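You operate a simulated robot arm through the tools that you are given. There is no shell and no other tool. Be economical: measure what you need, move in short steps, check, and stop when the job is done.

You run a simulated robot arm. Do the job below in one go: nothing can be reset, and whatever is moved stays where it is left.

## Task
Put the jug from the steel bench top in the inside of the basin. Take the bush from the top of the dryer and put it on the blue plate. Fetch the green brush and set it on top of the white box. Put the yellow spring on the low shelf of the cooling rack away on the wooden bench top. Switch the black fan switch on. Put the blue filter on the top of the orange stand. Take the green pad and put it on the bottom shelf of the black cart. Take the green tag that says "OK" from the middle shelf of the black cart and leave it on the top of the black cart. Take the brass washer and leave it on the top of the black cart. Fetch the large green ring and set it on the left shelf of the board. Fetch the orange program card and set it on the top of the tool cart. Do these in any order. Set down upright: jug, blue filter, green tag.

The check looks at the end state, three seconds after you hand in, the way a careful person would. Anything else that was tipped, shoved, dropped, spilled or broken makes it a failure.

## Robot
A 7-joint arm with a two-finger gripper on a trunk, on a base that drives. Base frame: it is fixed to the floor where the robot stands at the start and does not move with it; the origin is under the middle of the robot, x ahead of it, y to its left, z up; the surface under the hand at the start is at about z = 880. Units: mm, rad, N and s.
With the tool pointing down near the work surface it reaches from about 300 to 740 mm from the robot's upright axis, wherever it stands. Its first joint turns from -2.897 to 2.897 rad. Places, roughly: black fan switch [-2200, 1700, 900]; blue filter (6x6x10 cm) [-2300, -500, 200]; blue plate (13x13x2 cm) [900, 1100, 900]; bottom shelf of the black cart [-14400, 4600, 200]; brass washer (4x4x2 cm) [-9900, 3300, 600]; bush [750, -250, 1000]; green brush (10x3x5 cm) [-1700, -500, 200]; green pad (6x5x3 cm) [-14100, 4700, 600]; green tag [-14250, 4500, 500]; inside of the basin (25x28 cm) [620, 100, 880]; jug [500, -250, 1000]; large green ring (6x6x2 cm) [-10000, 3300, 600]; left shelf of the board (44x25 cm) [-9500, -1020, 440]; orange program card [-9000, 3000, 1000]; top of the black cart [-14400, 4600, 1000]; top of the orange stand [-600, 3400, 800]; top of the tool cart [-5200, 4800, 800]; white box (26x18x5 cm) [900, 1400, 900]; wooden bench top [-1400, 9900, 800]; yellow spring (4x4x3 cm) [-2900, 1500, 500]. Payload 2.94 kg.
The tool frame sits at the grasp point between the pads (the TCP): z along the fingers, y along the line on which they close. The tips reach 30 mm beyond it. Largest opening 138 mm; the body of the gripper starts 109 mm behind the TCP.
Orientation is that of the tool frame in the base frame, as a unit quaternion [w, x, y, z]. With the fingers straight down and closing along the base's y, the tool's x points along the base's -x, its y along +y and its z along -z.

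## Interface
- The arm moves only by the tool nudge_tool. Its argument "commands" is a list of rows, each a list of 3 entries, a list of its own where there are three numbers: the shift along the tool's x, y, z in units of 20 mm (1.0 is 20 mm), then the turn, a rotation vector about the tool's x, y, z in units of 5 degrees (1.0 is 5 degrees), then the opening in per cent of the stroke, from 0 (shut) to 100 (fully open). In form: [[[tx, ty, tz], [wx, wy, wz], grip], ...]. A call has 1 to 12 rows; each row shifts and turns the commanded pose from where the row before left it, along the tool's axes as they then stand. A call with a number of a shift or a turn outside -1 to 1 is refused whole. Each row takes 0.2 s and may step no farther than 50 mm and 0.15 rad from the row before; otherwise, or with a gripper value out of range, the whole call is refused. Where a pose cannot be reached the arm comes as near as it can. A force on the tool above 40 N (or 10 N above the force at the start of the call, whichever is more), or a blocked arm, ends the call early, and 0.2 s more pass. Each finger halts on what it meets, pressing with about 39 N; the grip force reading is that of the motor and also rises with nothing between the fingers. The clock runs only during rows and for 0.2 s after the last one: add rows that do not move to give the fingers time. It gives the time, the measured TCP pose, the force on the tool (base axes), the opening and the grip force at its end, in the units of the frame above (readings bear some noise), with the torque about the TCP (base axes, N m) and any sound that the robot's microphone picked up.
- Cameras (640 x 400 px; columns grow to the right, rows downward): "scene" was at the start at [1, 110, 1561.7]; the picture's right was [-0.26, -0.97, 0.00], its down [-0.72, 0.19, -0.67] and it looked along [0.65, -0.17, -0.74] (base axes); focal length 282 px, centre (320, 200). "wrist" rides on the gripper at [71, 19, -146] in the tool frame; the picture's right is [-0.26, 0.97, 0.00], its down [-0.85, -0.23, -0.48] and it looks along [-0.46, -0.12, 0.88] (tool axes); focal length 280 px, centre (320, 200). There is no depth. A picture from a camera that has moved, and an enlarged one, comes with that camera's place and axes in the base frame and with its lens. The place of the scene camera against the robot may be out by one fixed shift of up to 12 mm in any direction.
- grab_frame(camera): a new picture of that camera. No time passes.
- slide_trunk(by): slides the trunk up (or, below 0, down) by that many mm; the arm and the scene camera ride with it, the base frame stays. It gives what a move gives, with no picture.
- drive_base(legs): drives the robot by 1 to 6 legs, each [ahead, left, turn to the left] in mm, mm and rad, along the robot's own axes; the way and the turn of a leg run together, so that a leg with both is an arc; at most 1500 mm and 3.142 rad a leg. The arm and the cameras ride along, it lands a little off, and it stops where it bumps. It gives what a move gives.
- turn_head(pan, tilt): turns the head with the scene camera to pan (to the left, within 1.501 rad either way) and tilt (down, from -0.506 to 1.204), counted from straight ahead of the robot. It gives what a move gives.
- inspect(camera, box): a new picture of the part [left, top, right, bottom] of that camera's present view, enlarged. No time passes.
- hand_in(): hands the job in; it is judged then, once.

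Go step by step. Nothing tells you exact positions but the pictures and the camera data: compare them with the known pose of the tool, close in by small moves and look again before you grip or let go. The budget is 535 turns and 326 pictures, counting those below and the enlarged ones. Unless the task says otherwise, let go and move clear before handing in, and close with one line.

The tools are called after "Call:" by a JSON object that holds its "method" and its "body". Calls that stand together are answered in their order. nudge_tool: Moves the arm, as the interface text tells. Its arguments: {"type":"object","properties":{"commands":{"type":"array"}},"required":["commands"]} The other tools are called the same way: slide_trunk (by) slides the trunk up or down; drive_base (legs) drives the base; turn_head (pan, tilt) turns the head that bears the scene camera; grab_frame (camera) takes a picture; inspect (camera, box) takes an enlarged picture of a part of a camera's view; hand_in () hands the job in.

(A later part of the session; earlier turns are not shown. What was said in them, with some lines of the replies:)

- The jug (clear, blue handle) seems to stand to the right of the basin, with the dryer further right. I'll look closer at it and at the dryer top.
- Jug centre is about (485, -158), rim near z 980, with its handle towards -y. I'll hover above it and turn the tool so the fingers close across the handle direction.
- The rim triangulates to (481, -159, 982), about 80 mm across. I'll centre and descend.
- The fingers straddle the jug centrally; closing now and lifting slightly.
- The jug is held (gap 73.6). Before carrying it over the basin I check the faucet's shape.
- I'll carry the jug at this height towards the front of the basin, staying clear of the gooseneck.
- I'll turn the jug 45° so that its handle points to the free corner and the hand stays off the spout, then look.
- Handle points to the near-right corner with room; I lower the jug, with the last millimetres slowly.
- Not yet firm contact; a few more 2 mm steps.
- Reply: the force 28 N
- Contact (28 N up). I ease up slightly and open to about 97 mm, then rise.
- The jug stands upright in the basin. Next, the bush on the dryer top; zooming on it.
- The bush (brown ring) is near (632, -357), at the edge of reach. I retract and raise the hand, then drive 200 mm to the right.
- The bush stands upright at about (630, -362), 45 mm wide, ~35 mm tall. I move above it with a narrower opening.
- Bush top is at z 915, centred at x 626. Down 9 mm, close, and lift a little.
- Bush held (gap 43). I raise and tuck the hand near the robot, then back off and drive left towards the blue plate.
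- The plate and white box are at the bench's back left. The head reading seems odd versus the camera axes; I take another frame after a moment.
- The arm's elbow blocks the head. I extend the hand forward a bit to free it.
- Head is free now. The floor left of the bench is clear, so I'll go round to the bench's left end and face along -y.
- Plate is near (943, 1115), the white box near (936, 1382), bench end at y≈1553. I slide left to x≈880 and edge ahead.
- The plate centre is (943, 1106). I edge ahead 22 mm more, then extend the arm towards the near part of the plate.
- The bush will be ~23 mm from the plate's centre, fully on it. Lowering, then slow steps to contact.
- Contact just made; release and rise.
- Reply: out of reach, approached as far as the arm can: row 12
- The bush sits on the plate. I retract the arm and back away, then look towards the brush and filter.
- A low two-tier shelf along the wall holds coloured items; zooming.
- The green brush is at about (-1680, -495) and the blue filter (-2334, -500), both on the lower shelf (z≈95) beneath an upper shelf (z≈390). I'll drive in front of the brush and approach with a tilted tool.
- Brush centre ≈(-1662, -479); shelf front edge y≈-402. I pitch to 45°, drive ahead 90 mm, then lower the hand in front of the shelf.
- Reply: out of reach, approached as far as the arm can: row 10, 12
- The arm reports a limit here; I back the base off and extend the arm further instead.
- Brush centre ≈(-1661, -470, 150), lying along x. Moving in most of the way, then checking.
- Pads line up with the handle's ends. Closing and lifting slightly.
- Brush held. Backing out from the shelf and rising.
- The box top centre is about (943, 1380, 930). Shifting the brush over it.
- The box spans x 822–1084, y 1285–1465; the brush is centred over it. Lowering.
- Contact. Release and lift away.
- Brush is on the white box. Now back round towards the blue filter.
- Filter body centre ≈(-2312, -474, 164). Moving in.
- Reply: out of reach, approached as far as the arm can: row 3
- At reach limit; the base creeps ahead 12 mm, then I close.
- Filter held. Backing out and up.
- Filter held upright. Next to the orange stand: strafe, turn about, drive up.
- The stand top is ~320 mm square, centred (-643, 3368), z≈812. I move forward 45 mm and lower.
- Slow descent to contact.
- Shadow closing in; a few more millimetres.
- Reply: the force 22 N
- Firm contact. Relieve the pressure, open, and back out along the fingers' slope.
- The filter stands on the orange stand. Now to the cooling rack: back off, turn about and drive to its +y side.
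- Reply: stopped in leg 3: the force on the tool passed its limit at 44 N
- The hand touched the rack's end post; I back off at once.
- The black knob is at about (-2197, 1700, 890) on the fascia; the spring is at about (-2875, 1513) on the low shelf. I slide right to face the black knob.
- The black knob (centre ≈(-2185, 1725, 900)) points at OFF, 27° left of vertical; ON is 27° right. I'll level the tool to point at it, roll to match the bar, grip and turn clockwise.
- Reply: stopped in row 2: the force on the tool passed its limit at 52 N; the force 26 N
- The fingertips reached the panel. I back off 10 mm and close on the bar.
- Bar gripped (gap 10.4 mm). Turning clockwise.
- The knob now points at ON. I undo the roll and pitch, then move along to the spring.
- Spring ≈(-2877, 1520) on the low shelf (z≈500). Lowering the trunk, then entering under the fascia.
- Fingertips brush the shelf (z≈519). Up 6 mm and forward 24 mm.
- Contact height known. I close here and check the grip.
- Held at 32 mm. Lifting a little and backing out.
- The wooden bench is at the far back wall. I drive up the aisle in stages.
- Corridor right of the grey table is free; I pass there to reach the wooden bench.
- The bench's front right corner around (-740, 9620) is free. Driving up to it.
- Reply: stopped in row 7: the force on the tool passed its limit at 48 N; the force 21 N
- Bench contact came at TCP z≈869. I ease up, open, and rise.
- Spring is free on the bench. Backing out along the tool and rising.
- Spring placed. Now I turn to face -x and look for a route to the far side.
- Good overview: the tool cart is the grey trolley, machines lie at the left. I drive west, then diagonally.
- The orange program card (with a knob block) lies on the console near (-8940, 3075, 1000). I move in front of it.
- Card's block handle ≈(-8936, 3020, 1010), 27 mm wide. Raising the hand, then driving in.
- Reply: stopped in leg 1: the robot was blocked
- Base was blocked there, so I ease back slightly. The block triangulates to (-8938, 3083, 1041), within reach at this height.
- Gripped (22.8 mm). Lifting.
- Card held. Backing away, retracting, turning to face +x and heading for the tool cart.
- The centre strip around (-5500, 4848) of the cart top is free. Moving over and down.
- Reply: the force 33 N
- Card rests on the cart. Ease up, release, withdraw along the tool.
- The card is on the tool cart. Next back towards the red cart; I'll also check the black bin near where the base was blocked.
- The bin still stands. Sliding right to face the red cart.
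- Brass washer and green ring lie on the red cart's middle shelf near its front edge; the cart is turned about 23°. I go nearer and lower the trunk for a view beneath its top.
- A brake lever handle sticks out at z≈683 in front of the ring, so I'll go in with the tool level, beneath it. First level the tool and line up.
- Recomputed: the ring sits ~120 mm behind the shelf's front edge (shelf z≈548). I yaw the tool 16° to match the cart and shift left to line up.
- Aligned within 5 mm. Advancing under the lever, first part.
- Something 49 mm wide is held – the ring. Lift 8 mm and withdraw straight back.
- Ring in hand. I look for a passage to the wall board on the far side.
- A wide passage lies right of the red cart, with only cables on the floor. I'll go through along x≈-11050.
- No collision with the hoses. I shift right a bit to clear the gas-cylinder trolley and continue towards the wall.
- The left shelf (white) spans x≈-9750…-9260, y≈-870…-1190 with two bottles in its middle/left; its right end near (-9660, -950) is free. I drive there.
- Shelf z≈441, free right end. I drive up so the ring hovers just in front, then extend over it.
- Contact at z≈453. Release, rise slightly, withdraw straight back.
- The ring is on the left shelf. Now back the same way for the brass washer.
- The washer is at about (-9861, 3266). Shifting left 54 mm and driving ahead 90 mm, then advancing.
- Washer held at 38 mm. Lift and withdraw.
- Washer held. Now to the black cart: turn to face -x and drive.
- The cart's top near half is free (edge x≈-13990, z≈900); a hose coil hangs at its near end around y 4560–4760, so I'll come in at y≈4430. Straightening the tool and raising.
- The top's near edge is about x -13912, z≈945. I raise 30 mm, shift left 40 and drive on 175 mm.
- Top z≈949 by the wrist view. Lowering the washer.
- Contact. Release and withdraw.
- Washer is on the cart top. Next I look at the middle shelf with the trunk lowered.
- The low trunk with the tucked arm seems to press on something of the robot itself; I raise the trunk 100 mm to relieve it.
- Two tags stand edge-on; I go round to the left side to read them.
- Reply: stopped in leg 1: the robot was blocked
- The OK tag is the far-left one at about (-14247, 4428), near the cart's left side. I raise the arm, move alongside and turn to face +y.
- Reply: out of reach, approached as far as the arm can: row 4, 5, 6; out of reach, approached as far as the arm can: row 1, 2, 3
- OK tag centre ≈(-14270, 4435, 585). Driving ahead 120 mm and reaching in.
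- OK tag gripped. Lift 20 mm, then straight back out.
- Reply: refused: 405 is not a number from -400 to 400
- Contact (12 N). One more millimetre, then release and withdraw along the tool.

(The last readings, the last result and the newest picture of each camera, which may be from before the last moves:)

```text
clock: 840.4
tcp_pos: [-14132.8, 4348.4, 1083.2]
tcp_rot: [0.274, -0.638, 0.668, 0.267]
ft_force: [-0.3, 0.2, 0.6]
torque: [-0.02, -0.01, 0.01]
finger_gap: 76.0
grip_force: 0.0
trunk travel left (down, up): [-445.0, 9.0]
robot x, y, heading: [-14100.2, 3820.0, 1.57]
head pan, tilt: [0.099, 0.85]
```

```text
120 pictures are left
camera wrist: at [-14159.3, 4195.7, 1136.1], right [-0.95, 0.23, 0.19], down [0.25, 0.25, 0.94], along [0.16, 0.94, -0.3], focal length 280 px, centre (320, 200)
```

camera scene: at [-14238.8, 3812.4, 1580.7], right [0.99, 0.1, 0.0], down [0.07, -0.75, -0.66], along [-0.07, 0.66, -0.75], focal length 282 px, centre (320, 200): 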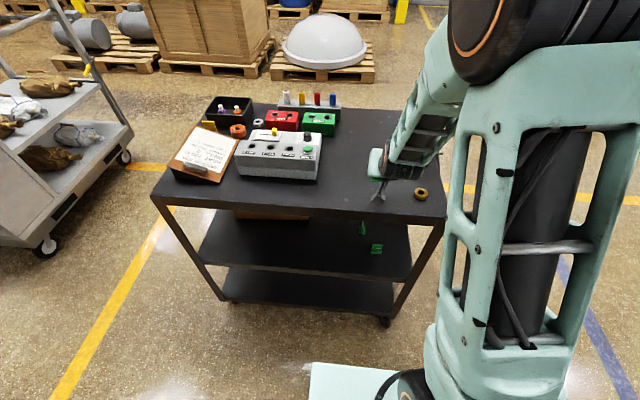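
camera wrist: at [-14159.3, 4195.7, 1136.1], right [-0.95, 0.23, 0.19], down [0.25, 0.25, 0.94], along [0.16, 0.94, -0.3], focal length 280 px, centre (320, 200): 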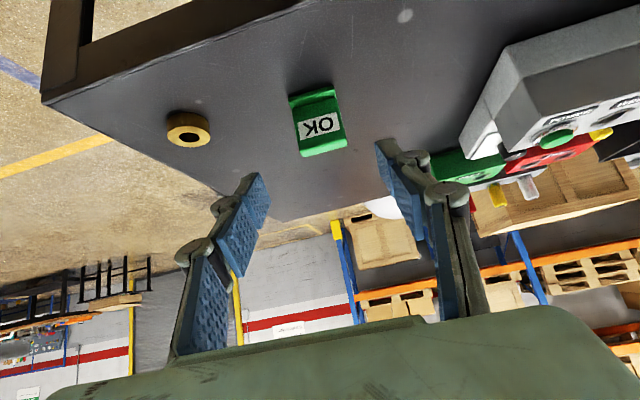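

The tag stands on the cart top. Now the green pad: it lies near the cart's near end beneath the hanging coil; I'll go to that end and come in level under the coil.

Call:
{"method": "drive_base", "body": {"legs": [[-60, 0, 0], [0, -850, 0], [0, 0, 1.571], [0, -800, 0]]}}

Call:
{"method": "nudge_tool", "body": {"commands": [[[-0.5, 0, 0.5], [0, -1, 0], 62], [[-0.5, 0, 0.5], [0, -1, 0], 62], [[-0.5, 0, 0.5], [0, -1, 0], 62], [[-0.5, 0, 0.5], [0, -1, 0], 62], [[0, 0, 0.7], [0, -1, 0], 62], [[0, 0, 0.7], [0, -1, 0], 62], [[0, 0, 0.7], [0, -1, 0], 62], [[0, 0, 0.7], [0, -1, 0], 62], [[0, 0, 0.7], [0, -1, 0], 62]]}}

Call:
{"method": "turn_head", "body": {"pan": 0.2, "tilt": 0.7}}

Call:
{"method": "grab_frame", "body": {"camera": "scene"}}

```text
clock: 859.6
tcp_pos: [-13776.9, 4529.7, 1082.9]
tcp_rot: [-0.009, 0.924, -0.031, -0.381]
ft_force: [0.7, -0.4, 0.4]
torque: [-0.02, 0.01, 0.04]
finger_gap: 75.7
grip_force: 0.1
trunk travel left (down, up): [-445.0, 9.0]
robot x, y, heading: [-13244.8, 4555.4, 3.122]
head pan, tilt: [0.099, 0.85]
```

```text
clock: 861.6
tcp_pos: [-13900.2, 4538.6, 1072.4]
tcp_rot: [0.02, -0.706, 0.026, 0.707]
ft_force: [0.3, 0.2, 0.8]
torque: [0.03, -0.02, 0.02]
finger_gap: 85.1
grip_force: 0.0
trunk travel left (down, up): [-445.0, 9.0]
robot x, y, heading: [-13244.8, 4554.2, 3.123]
head pan, tilt: [0.099, 0.85]
```

```text
clock: 862.3
tcp_pos: [-13900.0, 4537.7, 1072.5]
tcp_rot: [-0.019, 0.707, -0.024, -0.707]
ft_force: [0.0, -0.2, -0.6]
torque: [0.01, 0.0, -0.01]
finger_gap: 85.6
grip_force: 0.2
trunk travel left (down, up): [-445.0, 9.0]
robot x, y, heading: [-13247.6, 4548.8, 3.119]
head pan, tilt: [0.201, 0.7]
```

```text
119 pictures are left
camera scene: at [-13247.4, 4395.9, 1592.9], right [-0.18, 0.98, 0.0], down [0.63, 0.12, -0.76], along [-0.75, -0.14, -0.64], focal length 282 px, centre (320, 200)
```

scene: 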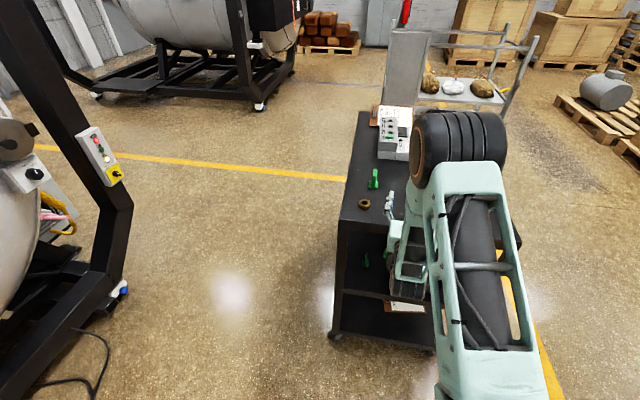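

Call:
{"method": "drive_base", "body": {"legs": [[-220, -105, 0.022]]}}

Call:
{"method": "slide_trunk", "body": {"by": -400}}

Call:
{"method": "grab_frame", "body": {"camera": "wrist"}}

Call:
{"method": "turn_head", "body": {"pan": 0.25, "tilt": 0.55}}

Call:
{"method": "grab_frame", "body": {"camera": "scene"}}

```text
clock: 864.1
tcp_pos: [-13679.3, 4628.5, 1072.6]
tcp_rot: [0.013, -0.707, 0.018, 0.707]
ft_force: [-0.6, 0.3, 1.1]
torque: [0.01, -0.02, 0.02]
finger_gap: 85.8
grip_force: 0.1
trunk travel left (down, up): [-445.0, 9.0]
robot x, y, heading: [-13025.4, 4657.6, -3.141]
head pan, tilt: [0.201, 0.7]
```

```text
clock: 867.9
tcp_pos: [-13679.3, 4629.5, 672.9]
tcp_rot: [-0.014, 0.707, -0.019, -0.707]
ft_force: [0.0, 0.3, -0.5]
torque: [-0.02, -0.01, -0.05]
finger_gap: 85.5
grip_force: 0.0
trunk travel left (down, up): [-45.0, 409.0]
robot x, y, heading: [-13025.9, 4656.3, -3.147]
head pan, tilt: [0.201, 0.7]
```

```text
118 pictures are left
camera wrist: at [-13535.8, 4602.8, 601.5], right [-0.04, -0.96, 0.27], down [0.49, 0.21, 0.85], along [-0.87, 0.17, 0.46], focal length 280 px, centre (320, 200)
```

wrist: 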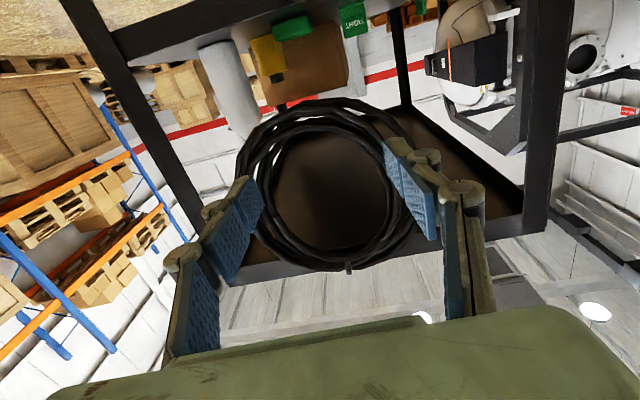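

```text
clock: 868.6
tcp_pos: [-13679.6, 4629.7, 672.1]
tcp_rot: [-0.014, 0.707, -0.018, -0.707]
ft_force: [0.4, 0.0, 0.3]
torque: [0.0, -0.02, -0.03]
finger_gap: 85.8
grip_force: 0.1
trunk travel left (down, up): [-45.0, 409.0]
robot x, y, heading: [-13027.4, 4658.8, -3.141]
head pan, tilt: [0.25, 0.55]
```

```text
117 pictures are left
camera scene: at [-13028.9, 4493.8, 1206.0], right [-0.25, 0.97, 0.0], down [0.51, 0.13, -0.85], along [-0.83, -0.21, -0.52], focal length 282 px, centre (320, 200)
```

scene: 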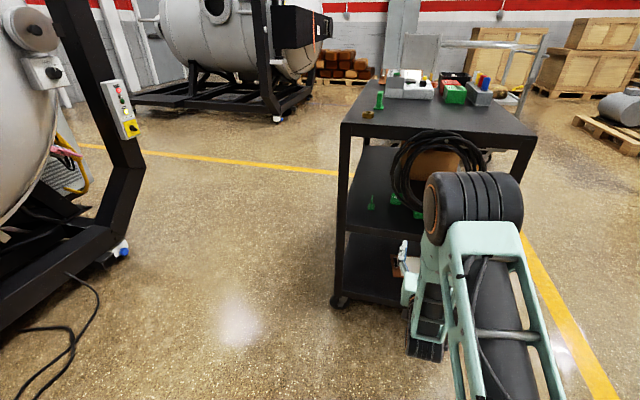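

Call:
{"method": "nudge_tool", "body": {"commands": [[[1, 0, 0], [0, 0, 0], 62], [[1, 0, 0], [0, 0, 0], 62], [[1, 0, 0], [0, 0, 0], 62], [[1, 0, 0], [0, 0, 0], 62], [[0.9, 0, 0], [0, 0, 0], 62]]}}

Call:
{"method": "grab_frame", "body": {"camera": "wrist"}}

Call:
{"method": "inspect", "body": {"camera": "scene", "box": [330, 110, 540, 310]}}

```text
clock: 869.8
tcp_pos: [-13677.1, 4628.3, 574.6]
tcp_rot: [-0.014, 0.707, -0.019, -0.707]
ft_force: [0.3, 1.0, 0.1]
torque: [-0.03, -0.02, 0.0]
finger_gap: 85.7
grip_force: 0.0
trunk travel left (down, up): [-45.0, 409.0]
robot x, y, heading: [-13025.4, 4653.0, -3.139]
head pan, tilt: [0.25, 0.55]
```

```text
116 pictures are left
camera wrist: at [-13534.6, 4601.8, 503.1], right [-0.04, -0.96, 0.27], down [0.49, 0.21, 0.85], along [-0.87, 0.17, 0.46], focal length 280 px, centre (320, 200)
```

wrist: 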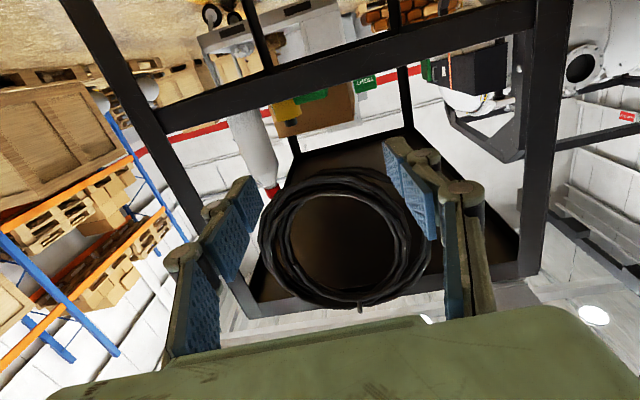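

```text
2.00 times, centred on (435, 210) of scene
camera zoom: at [-13028.8, 4493.8, 1206.1], right [-0.25, 0.97, 0.0], down [0.51, 0.13, -0.85], along [-0.83, -0.21, -0.52], focal length 564 px, centre (90, 180)
```

zoom: 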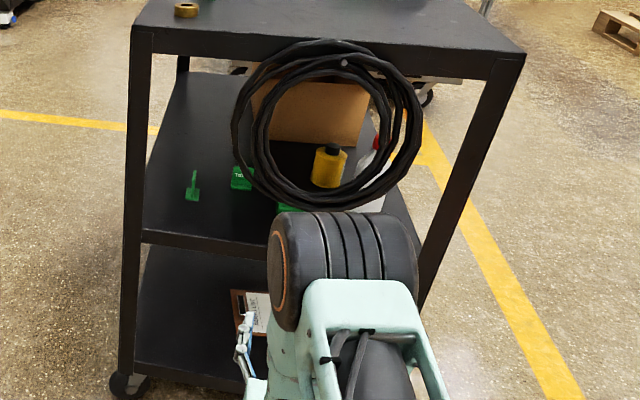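

Call:
{"method": "nudge_tool", "body": {"commands": [[[0.4, -0.7, 0], [0, 0, 0], 62]]}}

Call:
{"method": "drive_base", "body": {"legs": [[190, 0, 0]]}}

Call:
{"method": "grab_frame", "body": {"camera": "wrist"}}

Call:
{"method": "turn_head", "body": {"pan": 0.5, "tilt": 0.6}}

Call:
{"method": "grab_frame", "body": {"camera": "scene"}}

```text
clock: 870.2
tcp_pos: [-13679.1, 4642.9, 566.1]
tcp_rot: [-0.014, 0.707, -0.018, -0.707]
ft_force: [0.0, 0.4, 0.4]
torque: [0.0, -0.02, -0.01]
finger_gap: 85.4
grip_force: 0.1
trunk travel left (down, up): [-45.0, 409.0]
robot x, y, heading: [-13030.6, 4656.4, -3.142]
head pan, tilt: [0.25, 0.55]
```

```text
clock: 871.8
tcp_pos: [-13871.5, 4643.9, 565.1]
tcp_rot: [-0.014, 0.707, -0.018, -0.707]
ft_force: [-0.2, 0.5, -0.7]
torque: [0.01, -0.01, -0.02]
finger_gap: 85.7
grip_force: 0.2
trunk travel left (down, up): [-45.0, 409.0]
robot x, y, heading: [-13219.7, 4657.6, 3.14]
head pan, tilt: [0.25, 0.55]
```

```text
114 pictures are left
camera wrist: at [-13728.6, 4616.4, 495.3], right [-0.04, -0.96, 0.27], down [0.49, 0.21, 0.85], along [-0.87, 0.17, 0.46], focal length 280 px, centre (320, 200)
```

wrist: 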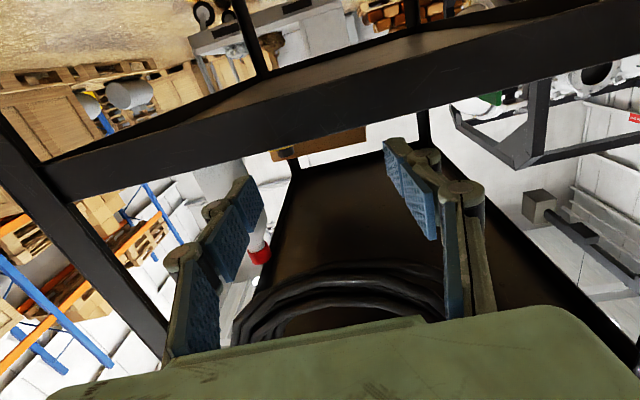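

```text
clock: 872.6
tcp_pos: [-13872.1, 4642.0, 566.7]
tcp_rot: [-0.013, 0.707, -0.019, -0.707]
ft_force: [-0.4, 0.2, -0.5]
torque: [-0.01, 0.01, -0.01]
finger_gap: 85.6
grip_force: 0.0
trunk travel left (down, up): [-45.0, 409.0]
robot x, y, heading: [-13219.1, 4653.8, 3.14]
head pan, tilt: [0.499, 0.6]
```

```text
113 pictures are left
camera scene: at [-13213.4, 4473.6, 1201.6], right [-0.48, 0.88, 0.0], down [0.5, 0.27, -0.83], along [-0.72, -0.39, -0.56], focal length 282 px, centre (320, 200)
```

scene: 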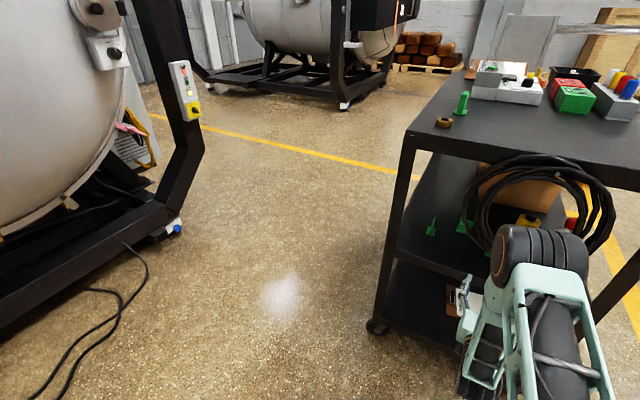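

Call:
{"method": "nudge_tool", "body": {"commands": [[[0, -0.35, 0.8], [0, 0, 0], 62], [[0, 0, 1], [0, 0, 0], 62], [[0, 0, 1], [0, 0, 0], 62], [[0, 0, 1], [0, 0, 0], 62], [[0, 0, 1], [0, 0, 0], 62], [[0, 0, 1], [0, 0, 0], 62]]}}

Call:
{"method": "grab_frame", "body": {"camera": "wrist"}}

Call:
{"method": "grab_frame", "body": {"camera": "scene"}}

```text
clock: 874.0
tcp_pos: [-13987.8, 4655.7, 567.2]
tcp_rot: [-0.014, 0.707, -0.018, -0.707]
ft_force: [-0.4, 0.6, 0.0]
torque: [-0.03, 0.0, 0.02]
finger_gap: 85.4
grip_force: 0.1
trunk travel left (down, up): [-45.0, 409.0]
robot x, y, heading: [-13222.5, 4656.7, 3.145]
head pan, tilt: [0.499, 0.6]
```

```text
112 pictures are left
camera wrist: at [-13844.6, 4629.3, 495.9], right [-0.04, -0.96, 0.27], down [0.49, 0.21, 0.85], along [-0.87, 0.17, 0.46], focal length 280 px, centre (320, 200)
```

wrist: 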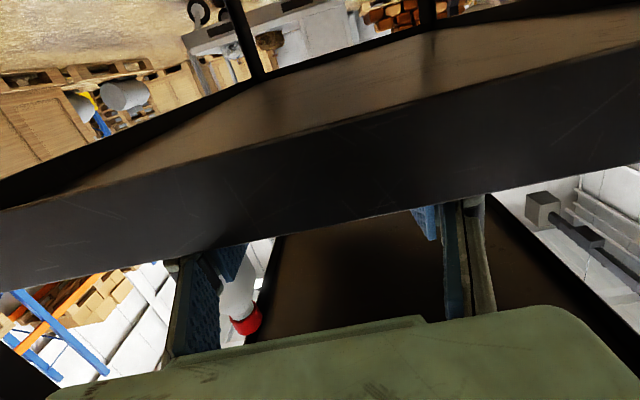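

```text
111 pictures are left
camera scene: at [-13213.3, 4473.6, 1201.6], right [-0.48, 0.88, 0.0], down [0.5, 0.27, -0.83], along [-0.72, -0.39, -0.56], focal length 282 px, centre (320, 200)
```

scene: 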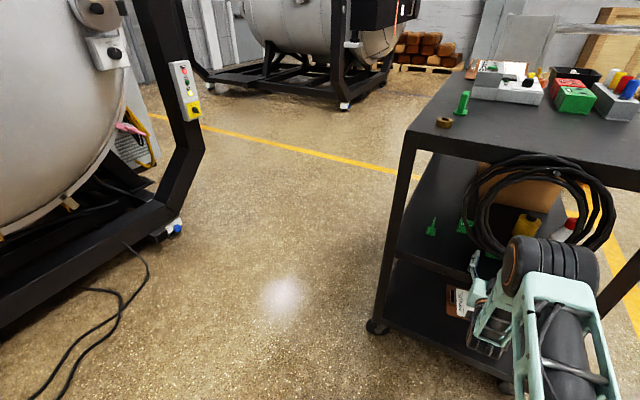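

Call:
{"method": "nudge_tool", "body": {"commands": [[[0, 0, 0.6], [0, 0, 0], 62], [[0, 0, 0], [0, 0, 0], 30], [[0, 0, 0], [0, 0, 0], 30], [[0, 0, 0], [0, 0, 0], 30]]}}

Call:
{"method": "inspect", "body": {"camera": "scene", "box": [420, 170, 560, 290]}}

```text
clock: 875.0
tcp_pos: [-14000.0, 4656.2, 565.7]
tcp_rot: [-0.013, 0.707, -0.019, -0.707]
ft_force: [-0.9, 0.3, -0.4]
torque: [0.0, -0.02, -0.02]
finger_gap: 41.3
grip_force: 0.2
trunk travel left (down, up): [-45.0, 409.0]
robot x, y, heading: [-13223.0, 4656.1, 3.148]
head pan, tilt: [0.499, 0.6]
```

```text
3.33 times, centred on (490, 230) of scene
camera zoom: at [-13213.3, 4473.6, 1201.6], right [-0.48, 0.88, 0.0], down [0.5, 0.27, -0.83], along [-0.72, -0.39, -0.56], focal length 941 px, centre (-247, 100)
```

zoom: 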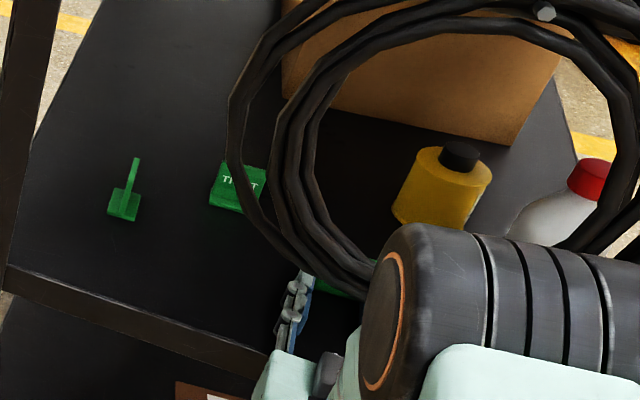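

The pad sits a little farther in. Reopen, advance 20 mm, close again.

Call:
{"method": "nudge_tool", "body": {"commands": [[[0, 0, -0.3], [0, 0, 0], 62], [[0, 0, 0], [0, 0, 0], 62], [[0, 0, 0], [0, 0, 0], 62], [[0, 0, 0.7], [0, 0, 0], 62], [[0, 0, 0.6], [0, 0, 0], 62]]}}

Call:
{"method": "nudge_tool", "body": {"commands": [[[0, 0, 0], [0, 0, 0], 25], [[0, 0, 0], [0, 0, 0], 25], [[0, 0, 0], [0, 0, 0], 25], [[0, 0, 0], [0, 0, 0], 25]]}}

Call:
{"method": "inspect", "body": {"camera": "scene", "box": [420, 170, 560, 290]}}

```text
clock: 876.2
tcp_pos: [-14018.4, 4658.1, 566.1]
tcp_rot: [-0.013, 0.707, -0.018, -0.707]
ft_force: [0.4, 0.5, 0.1]
torque: [-0.02, -0.01, 0.0]
finger_gap: 85.6
grip_force: 0.0
trunk travel left (down, up): [-45.0, 409.0]
robot x, y, heading: [-13219.8, 4656.5, 3.131]
head pan, tilt: [0.499, 0.6]
```

```text
clock: 877.2
tcp_pos: [-14020.1, 4656.9, 565.6]
tcp_rot: [-0.013, 0.707, -0.018, -0.707]
ft_force: [-0.7, -0.5, 0.8]
torque: [0.02, 0.0, 0.01]
finger_gap: 58.9
grip_force: 39.0
trunk travel left (down, up): [-45.0, 409.0]
robot x, y, heading: [-13216.5, 4656.4, 3.147]
head pan, tilt: [0.499, 0.6]
```

```text
3.33 times, centred on (490, 230) of scene
camera zoom: at [-13213.3, 4473.6, 1201.6], right [-0.48, 0.88, 0.0], down [0.5, 0.27, -0.83], along [-0.72, -0.39, -0.56], focal length 941 px, centre (-247, 100)
```

zoom: 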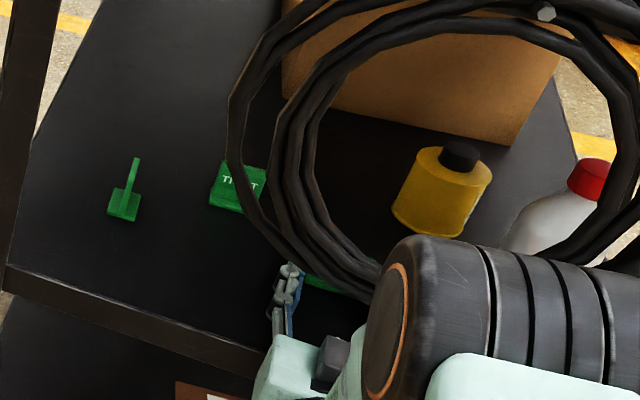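

Gripped at 59 mm – the pad. Lift 8 mm and back out under the coil.

Call:
{"method": "nudge_tool", "body": {"commands": [[[-0.4, 0, 0], [0, 0, 0], 25], [[0, 0, -1], [0, 0, 0], 25], [[0, 0, -1], [0, 0, 0], 25], [[0, 0, -1], [0, 0, 0], 25], [[0, 0, -1], [0, 0, 0], 25], [[0, 0, -1], [0, 0, 0], 25]]}}

Call:
{"method": "drive_base", "body": {"legs": [[-280, 0, 0]]}}

Call:
{"method": "grab_frame", "body": {"camera": "wrist"}}

Call:
{"method": "turn_head", "body": {"pan": 0.3, "tilt": 0.65}}

Call:
{"method": "grab_frame", "body": {"camera": "scene"}}

```text
clock: 878.6
tcp_pos: [-13917.7, 4651.7, 574.5]
tcp_rot: [-0.013, 0.707, -0.018, -0.707]
ft_force: [-1.0, -0.4, 0.2]
torque: [0.01, 0.01, 0.04]
finger_gap: 58.2
grip_force: 38.9
trunk travel left (down, up): [-45.0, 409.0]
robot x, y, heading: [-13219.5, 4656.6, 3.145]
head pan, tilt: [0.499, 0.6]
```

```text
clock: 880.5
tcp_pos: [-13643.4, 4653.0, 574.4]
tcp_rot: [-0.015, 0.707, -0.02, -0.707]
ft_force: [0.4, -0.7, 0.4]
torque: [-0.03, -0.03, 0.01]
finger_gap: 58.8
grip_force: 38.7
trunk travel left (down, up): [-45.0, 409.0]
robot x, y, heading: [-12944.6, 4655.8, 3.139]
head pan, tilt: [0.499, 0.6]
```

```text
108 pictures are left
camera wrist: at [-13499.0, 4626.6, 502.9], right [-0.05, -0.96, 0.27], down [0.49, 0.21, 0.85], along [-0.87, 0.17, 0.46], focal length 280 px, centre (320, 200)
```

wrist: 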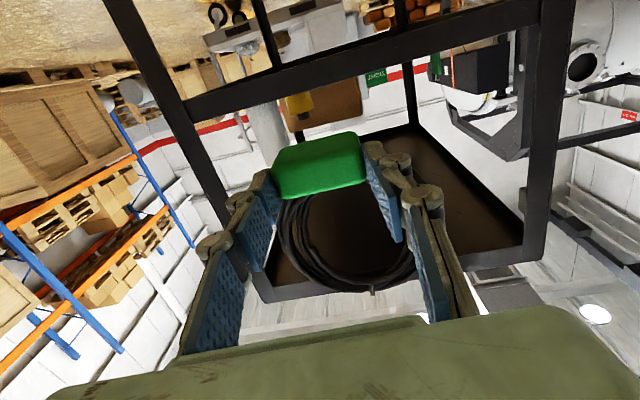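

```text
clock: 881.2
tcp_pos: [-13641.2, 4653.8, 572.7]
tcp_rot: [-0.015, 0.707, -0.02, -0.707]
ft_force: [0.5, -0.3, -0.3]
torque: [0.01, 0.03, 0.01]
finger_gap: 58.3
grip_force: 39.1
trunk travel left (down, up): [-45.0, 409.0]
robot x, y, heading: [-12945.0, 4652.9, 3.137]
head pan, tilt: [0.3, 0.649]
```

```text
107 pictures are left
camera scene: at [-12943.2, 4489.7, 1197.3], right [-0.29, 0.96, 0.0], down [0.58, 0.18, -0.8], along [-0.76, -0.23, -0.6], focal length 282 px, centre (320, 200)
```

scene: 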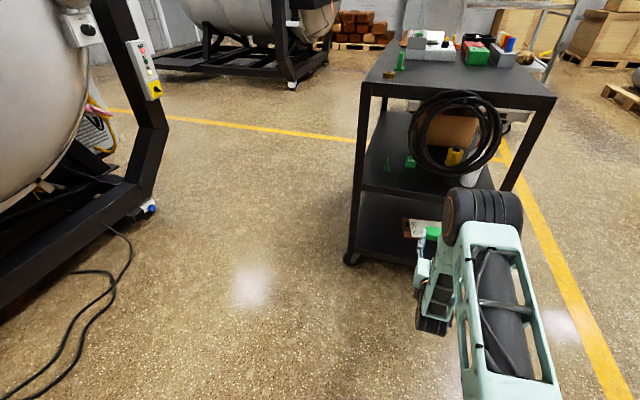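

Pad held level. The bottom shelf's left part is free; I shift left, lower the trunk fully and the arm down.

Call:
{"method": "drive_base", "body": {"legs": [[0, 170, 0]]}}

Call:
{"method": "slide_trunk", "body": {"by": -40}}

Call:
{"method": "nudge_tool", "body": {"commands": [[[0.9, 0, -0.2], [0, 0, 0], 25], [[0.9, 0, -0.2], [0, 0, 0], 25], [[0.9, 0, -0.2], [0, 0, 0], 25], [[0.9, 0, -0.2], [0, 0, 0], 25], [[0.9, 0, -0.2], [0, 0, 0], 25], [[0.9, 0, -0.2], [0, 0, 0], 25], [[0.9, 0, -0.2], [0, 0, 0], 25], [[0.9, 0, -0.2], [0, 0, 0], 25], [[0.9, 0, -0.2], [0, 0, 0], 25], [[0.9, 0, -0.2], [0, 0, 0], 25], [[0.9, 0, 0], [0, 0, 0], 25], [[0.9, 0, 0], [0, 0, 0], 25]]}}

Call:
{"method": "grab_frame", "body": {"camera": "wrist"}}

Call:
{"method": "grab_frame", "body": {"camera": "scene"}}

```text
clock: 883.3
tcp_pos: [-13642.4, 4487.0, 573.7]
tcp_rot: [-0.015, 0.707, -0.02, -0.707]
ft_force: [0.0, -0.7, -0.6]
torque: [0.01, 0.0, 0.01]
finger_gap: 58.5
grip_force: 39.0
trunk travel left (down, up): [-45.0, 409.0]
robot x, y, heading: [-12945.3, 4492.6, 3.141]
head pan, tilt: [0.3, 0.649]
```

```text
clock: 884.2
tcp_pos: [-13643.8, 4486.3, 532.7]
tcp_rot: [-0.015, 0.707, -0.02, -0.707]
ft_force: [0.4, 0.5, -0.7]
torque: [-0.01, 0.0, 0.0]
finger_gap: 58.5
grip_force: 38.9
trunk travel left (down, up): [-5.0, 449.0]
robot x, y, heading: [-12945.5, 4487.5, 3.137]
head pan, tilt: [0.3, 0.649]
```

```text
clock: 886.8
tcp_pos: [-13603.8, 4482.1, 317.7]
tcp_rot: [0.015, -0.707, 0.02, 0.707]
ft_force: [-0.2, -0.1, 0.5]
torque: [-0.01, 0.01, -0.03]
finger_gap: 58.6
grip_force: 38.8
trunk travel left (down, up): [-5.0, 449.0]
robot x, y, heading: [-12949.4, 4488.8, 3.134]
head pan, tilt: [0.3, 0.649]
```

```text
106 pictures are left
camera wrist: at [-13460.1, 4455.8, 246.3], right [-0.05, -0.96, 0.27], down [0.49, 0.21, 0.85], along [-0.87, 0.17, 0.46], focal length 280 px, centre (320, 200)
```

wrist: 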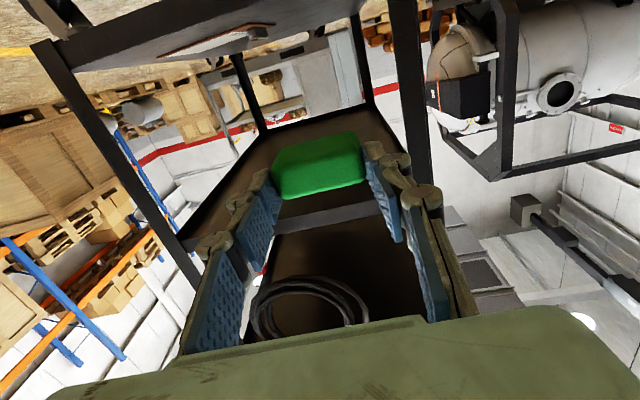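

```text
105 pictures are left
camera scene: at [-12943.6, 4322.7, 1157.3], right [-0.29, 0.96, 0.0], down [0.58, 0.18, -0.8], along [-0.76, -0.23, -0.6], focal length 282 px, centre (320, 200)
```

scene: 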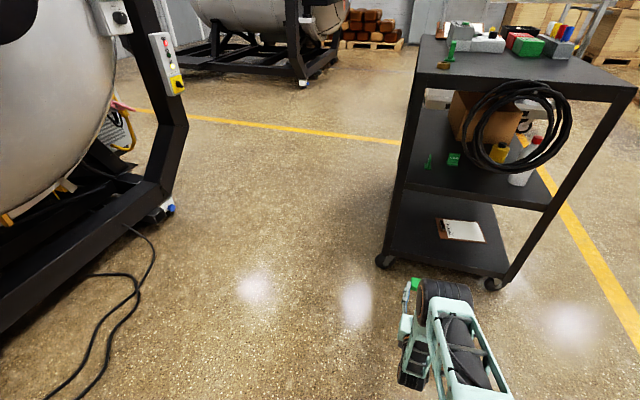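

Call:
{"method": "nudge_tool", "body": {"commands": [[[0.9, 0, -0.5], [0, 0, 0], 25], [[0.9, 0, -0.5], [0, 0, 0], 25], [[0.9, 0, -0.3], [0, 0, 0], 25]]}}

Call:
{"method": "drive_base", "body": {"legs": [[250, 0, 0]]}}

Call:
{"method": "grab_frame", "body": {"camera": "wrist"}}

Call:
{"method": "grab_frame", "body": {"camera": "scene"}}

```text
clock: 887.6
tcp_pos: [-13577.4, 4482.8, 263.7]
tcp_rot: [0.015, -0.707, 0.019, 0.707]
ft_force: [-0.1, -0.2, -0.2]
torque: [0.02, -0.04, 0.02]
finger_gap: 58.0
grip_force: 39.1
trunk travel left (down, up): [-5.0, 449.0]
robot x, y, heading: [-12945.8, 4488.1, 3.14]
head pan, tilt: [0.3, 0.649]
```

```text
clock: 889.4
tcp_pos: [-13831.6, 4484.4, 265.0]
tcp_rot: [-0.015, 0.707, -0.019, -0.707]
ft_force: [-0.2, 0.1, 0.1]
torque: [0.0, -0.06, -0.01]
finger_gap: 58.5
grip_force: 38.9
trunk travel left (down, up): [-5.0, 449.0]
robot x, y, heading: [-13201.8, 4484.8, 3.134]
head pan, tilt: [0.3, 0.649]
```

```text
104 pictures are left
camera wrist: at [-13688.3, 4457.0, 192.9], right [-0.05, -0.96, 0.27], down [0.49, 0.21, 0.85], along [-0.87, 0.17, 0.46], focal length 280 px, centre (320, 200)
```

wrist: 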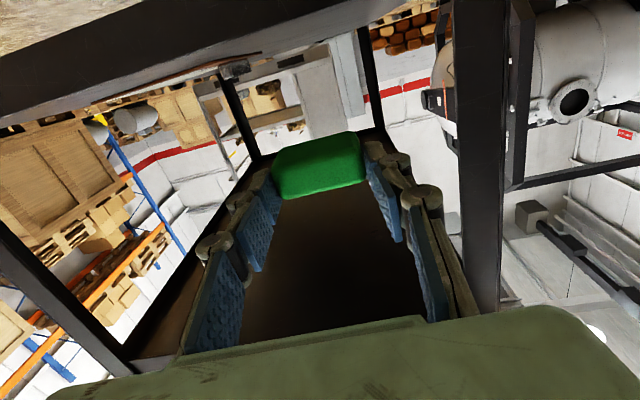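

```text
103 pictures are left
camera scene: at [-13199.1, 4323.6, 1157.3], right [-0.29, 0.96, 0.0], down [0.58, 0.18, -0.8], along [-0.76, -0.23, -0.6], focal length 282 px, centre (320, 200)
```

scene: 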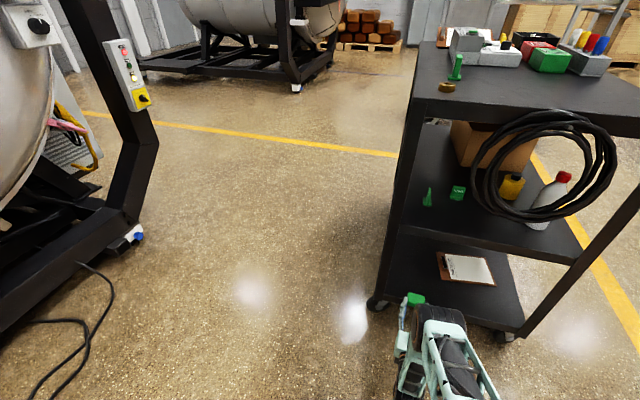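

Call:
{"method": "drive_base", "body": {"legs": [[140, 0, 0]]}}

Call:
{"method": "nudge_tool", "body": {"commands": [[[0.9, 0, 0], [0, 0, 0], 25], [[0.9, 0, 0], [0, 0, 0], 25], [[0.7, 0, 0], [0, 0, 0], 25]]}}

Call:
{"method": "grab_frame", "body": {"camera": "wrist"}}

Call:
{"method": "grab_frame", "body": {"camera": "scene"}}

```text
clock: 890.8
tcp_pos: [-13973.9, 4484.3, 263.1]
tcp_rot: [-0.015, 0.707, -0.019, -0.707]
ft_force: [0.5, -0.2, -0.6]
torque: [0.01, -0.02, 0.0]
finger_gap: 58.4
grip_force: 38.8
trunk travel left (down, up): [-5.0, 449.0]
robot x, y, heading: [-13341.8, 4485.0, 3.138]
head pan, tilt: [0.3, 0.649]
```

```text
clock: 891.5
tcp_pos: [-13973.8, 4483.6, 236.2]
tcp_rot: [-0.015, 0.707, -0.019, -0.707]
ft_force: [0.0, 0.3, -0.2]
torque: [0.04, -0.04, 0.01]
finger_gap: 58.3
grip_force: 38.4
out of reach, approached as far as the arm can: row 2, 3
trunk travel left (down, up): [-5.0, 449.0]
robot x, y, heading: [-13342.1, 4485.5, 3.136]
head pan, tilt: [0.3, 0.649]
```

```text
102 pictures are left
camera wrist: at [-13829.8, 4457.1, 165.4], right [-0.05, -0.96, 0.27], down [0.49, 0.21, 0.85], along [-0.87, 0.17, 0.46], focal length 280 px, centre (320, 200)
```

wrist: 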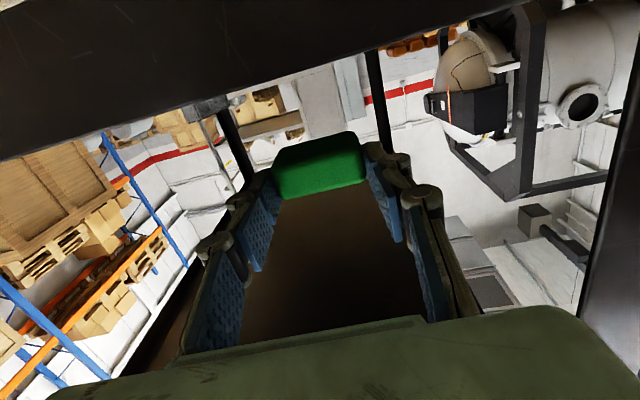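

```text
101 pictures are left
camera scene: at [-13340.7, 4324.1, 1157.3], right [-0.29, 0.96, 0.0], down [0.58, 0.18, -0.8], along [-0.76, -0.23, -0.6], focal length 282 px, centre (320, 200)
```

scene: 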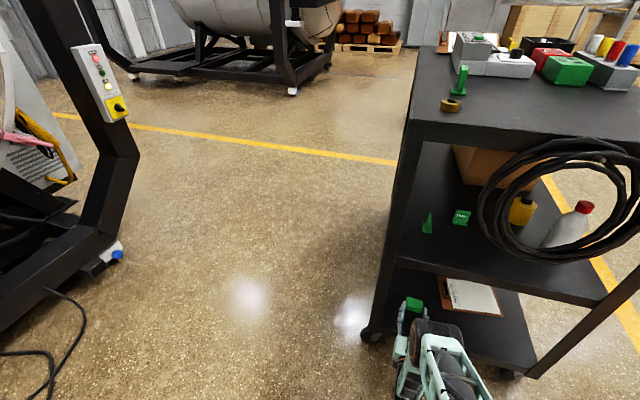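

The level tool can't reach that low here; I tilt it 12° down, which brings it within reach, and lower to contact.

Call:
{"method": "nudge_tool", "body": {"commands": [[[0, 0, 0], [0, 1, 0], 25], [[0, 0, 0], [0, 1, 0], 25], [[0, 0, 0], [0, 0.4, 0], 25], [[0.5, 0, 0.1], [0, 0, 0], 25], [[0.3, 0, 0.06], [0, 0, 0], 25]]}}

Call:
{"method": "grab_frame", "body": {"camera": "wrist"}}

```text
clock: 892.8
tcp_pos: [-13973.8, 4484.4, 219.6]
tcp_rot: [-0.014, 0.778, -0.022, -0.628]
ft_force: [-0.2, -0.4, -0.7]
torque: [-0.02, -0.03, 0.0]
finger_gap: 58.3
grip_force: 39.3
trunk travel left (down, up): [-5.0, 449.0]
robot x, y, heading: [-13339.8, 4485.9, 3.138]
head pan, tilt: [0.3, 0.649]
```

```text
100 pictures are left
camera wrist: at [-13818.4, 4457.5, 180.4], right [-0.1, -0.96, 0.26], down [0.3, 0.22, 0.93], along [-0.95, 0.17, 0.26], focal length 280 px, centre (320, 200)
```

wrist: 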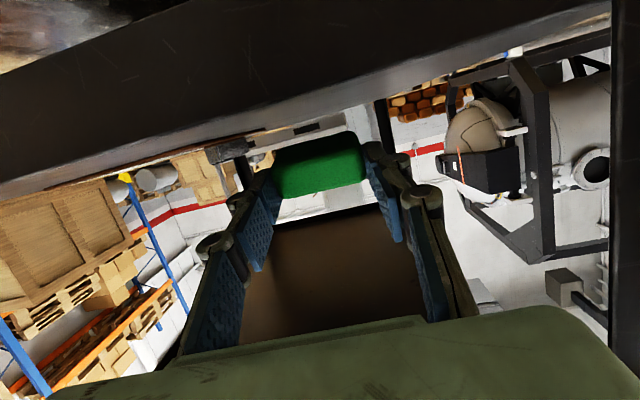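

Call:
{"method": "nudge_tool", "body": {"commands": [[[0.196, 0, 0.042], [0, 0, 0], 25], [[0.196, 0, 0.042], [0, 0, 0], 25], [[0.1, 0, 0.02], [0, 0, 0], 25]]}}

Call:
{"method": "nudge_tool", "body": {"commands": [[[0.1, 0, 0.02], [0, 0, 0], 25], [[0.1, 0, 0.02], [0, 0, 0], 25], [[0.1, 0, 0.02], [0, 0, 0], 25]]}}

Call:
{"method": "nudge_tool", "body": {"commands": [[[0.1, 0, 0.02], [0, 0, 0], 25], [[0.1, 0, 0.02], [0, 0, 0], 25]]}}

Call:
{"method": "grab_frame", "body": {"camera": "wrist"}}

```text
clock: 893.5
tcp_pos: [-13974.4, 4483.8, 210.1]
tcp_rot: [-0.013, 0.777, -0.021, -0.629]
ft_force: [1.1, -0.5, 0.2]
torque: [-0.01, -0.05, 0.01]
finger_gap: 58.4
grip_force: 38.6
trunk travel left (down, up): [-5.0, 449.0]
robot x, y, heading: [-13345.5, 4488.5, 3.137]
head pan, tilt: [0.3, 0.649]
```

```text
clock: 894.4
tcp_pos: [-13972.9, 4485.0, 203.3]
tcp_rot: [-0.013, 0.778, -0.021, -0.628]
ft_force: [-0.2, -1.5, -0.5]
torque: [0.01, 0.01, 0.0]
finger_gap: 58.4
grip_force: 38.5
trunk travel left (down, up): [-5.0, 449.0]
robot x, y, heading: [-13340.5, 4489.3, 3.139]
head pan, tilt: [0.3, 0.649]
```

```text
clock: 895.0
tcp_pos: [-13973.5, 4482.9, 199.3]
tcp_rot: [-0.012, 0.777, -0.02, -0.629]
ft_force: [-0.8, 0.4, -0.9]
torque: [-0.01, -0.01, -0.01]
finger_gap: 58.2
grip_force: 39.0
trunk travel left (down, up): [-5.0, 449.0]
robot x, y, heading: [-13343.9, 4489.1, 3.137]
head pan, tilt: [0.3, 0.649]
```

```text
99 pictures are left
camera wrist: at [-13818.9, 4456.6, 161.0], right [-0.1, -0.96, 0.26], down [0.3, 0.22, 0.93], along [-0.95, 0.17, 0.27], focal length 280 px, centre (320, 200)
```

wrist: 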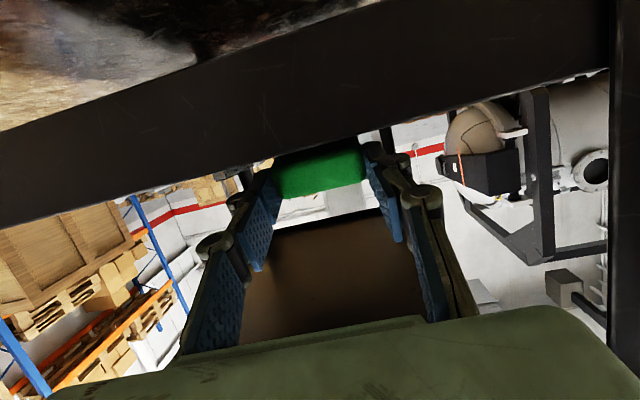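

Call:
{"method": "nudge_tool", "body": {"commands": [[[0.1, 0, 0.02], [0, 0, 0], 25], [[0.1, 0, 0.02], [0, 0, 0], 25]]}}

Call:
{"method": "nudge_tool", "body": {"commands": [[[0.1, 0, 0.02], [0, 0, 0], 25], [[0.1, 0, 0.02], [0, 0, 0], 25]]}}

Call:
{"method": "nudge_tool", "body": {"commands": [[[0.1, 0, 0.02], [0, 0, 0], 25], [[0, 0, 0], [0, 0, 0], 25]]}}

```text
clock: 895.5
tcp_pos: [-13975.5, 4482.7, 196.9]
tcp_rot: [-0.013, 0.776, -0.021, -0.631]
ft_force: [1.9, 1.5, 8.1]
torque: [0.29, 0.44, -0.1]
finger_gap: 58.4
grip_force: 39.1
trunk travel left (down, up): [-5.0, 449.0]
robot x, y, heading: [-13348.2, 4487.4, 3.14]
head pan, tilt: [0.3, 0.649]
```

```text
clock: 896.1
tcp_pos: [-13976.5, 4484.5, 196.0]
tcp_rot: [-0.012, 0.773, -0.021, -0.634]
ft_force: [4.3, 0.5, 23.2]
torque: [0.41, 1.15, -0.05]
finger_gap: 57.9
grip_force: 38.8
trunk travel left (down, up): [-5.0, 449.0]
robot x, y, heading: [-13339.5, 4484.9, 3.14]
head pan, tilt: [0.3, 0.649]
```

```text
clock: 896.8
tcp_pos: [-13975.5, 4483.2, 195.2]
tcp_rot: [-0.013, 0.772, -0.021, -0.636]
ft_force: [-0.6, -0.7, 27.0]
torque: [0.26, 1.42, 0.06]
finger_gap: 58.2
grip_force: 38.8
trunk travel left (down, up): [-5.0, 449.0]
robot x, y, heading: [-13339.1, 4493.5, 3.135]
head pan, tilt: [0.3, 0.649]
```

Far edge touching. I ease up a little and open; the pad settles flat.

Call:
{"method": "nudge_tool", "body": {"commands": [[[-0.15, 0, -0.03], [0, 0, 0], 25], [[0, 0, 0], [0, 0, 0], 60], [[0, 0, 0], [0, 0, 0], 60], [[0, 0, 0], [0, 0, 0], 60], [[0, 0, -1], [0, 0, 0], 60], [[0, 0, -1], [0, 0, 0], 60], [[0, 0, -1], [0, 0, 0], 60], [[0, 0, -1], [0, 0, 0], 60], [[0, 0, -1], [0, 0, 0], 60]]}}

Call:
{"method": "drive_base", "body": {"legs": [[-400, 0, 0]]}}

Call:
{"method": "slide_trunk", "body": {"by": 400}}

Call:
{"method": "grab_frame", "body": {"camera": "scene"}}

```text
clock: 899.0
tcp_pos: [-13930.9, 4480.1, 248.5]
tcp_rot: [-0.011, 0.734, -0.022, -0.679]
ft_force: [-0.4, -0.6, 0.4]
torque: [0.0, -0.01, -0.01]
finger_gap: 82.7
grip_force: 0.2
trunk travel left (down, up): [-5.0, 449.0]
robot x, y, heading: [-13338.9, 4488.7, 3.137]
head pan, tilt: [0.3, 0.649]
stopped in row 9: the arm was blocked; the commanded pose is now the measured one
```

```text
clock: 901.5
tcp_pos: [-13529.0, 4476.9, 246.8]
tcp_rot: [-0.009, 0.734, -0.019, -0.679]
ft_force: [0.0, -0.2, -1.1]
torque: [-0.02, 0.03, -0.02]
finger_gap: 82.8
grip_force: 0.0
trunk travel left (down, up): [-5.0, 449.0]
robot x, y, heading: [-12940.9, 4486.4, 3.14]
head pan, tilt: [0.3, 0.649]
```

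```text
clock: 905.3
tcp_pos: [-13528.6, 4477.7, 648.3]
tcp_rot: [-0.01, 0.734, -0.02, -0.679]
ft_force: [0.2, 0.4, -0.6]
torque: [0.02, 0.0, -0.02]
finger_gap: 82.7
grip_force: 0.0
trunk travel left (down, up): [-405.0, 49.0]
robot x, y, heading: [-12941.8, 4485.5, 3.136]
head pan, tilt: [0.3, 0.649]
```

```text
98 pictures are left
camera scene: at [-12938.4, 4323.2, 1557.3], right [-0.29, 0.96, 0.0], down [0.58, 0.18, -0.8], along [-0.76, -0.23, -0.6], focal length 282 px, centre (320, 200)
```

scene: 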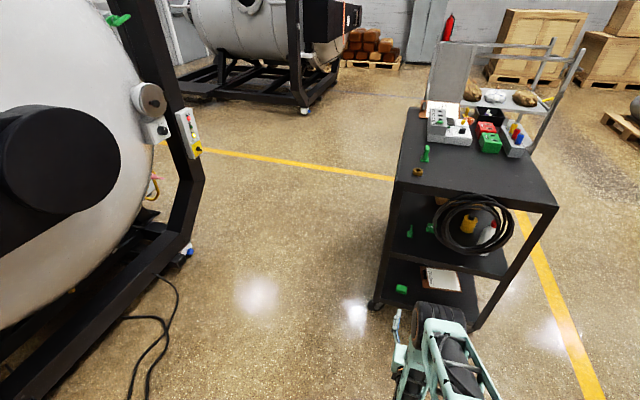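

Call:
{"method": "inspect", "body": {"camera": "scene", "box": [360, 90, 580, 320]}}

```text
1.74 times, centred on (470, 205) of scene
camera zoom: at [-12938.4, 4323.2, 1557.3], right [-0.29, 0.96, 0.0], down [0.58, 0.18, -0.8], along [-0.76, -0.23, -0.6], focal length 491 px, centre (59, 191)
```

zoom: 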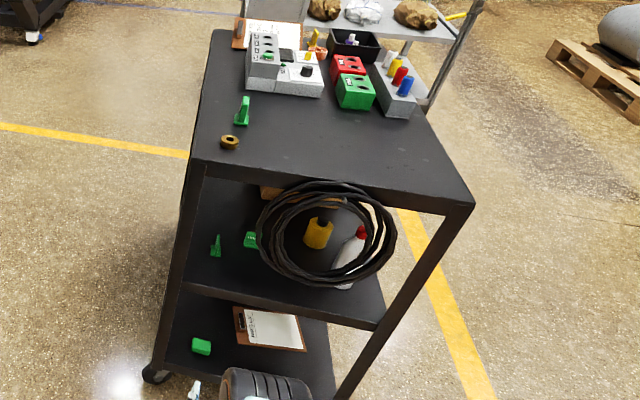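

Everything named in the task is in place as far as the pictures show, the gripper is empty and the robot stands clear, so I hand the job in.

Call:
{"method": "hand_in", "body": {}}

```text
The job is handed in.
```

All eleven tasks are done and the job is handed in. On the way the hand bumped the cooling rack's end post once, and the base was stopped twice near the machines. Later pictures showed nothing tipped or moved.
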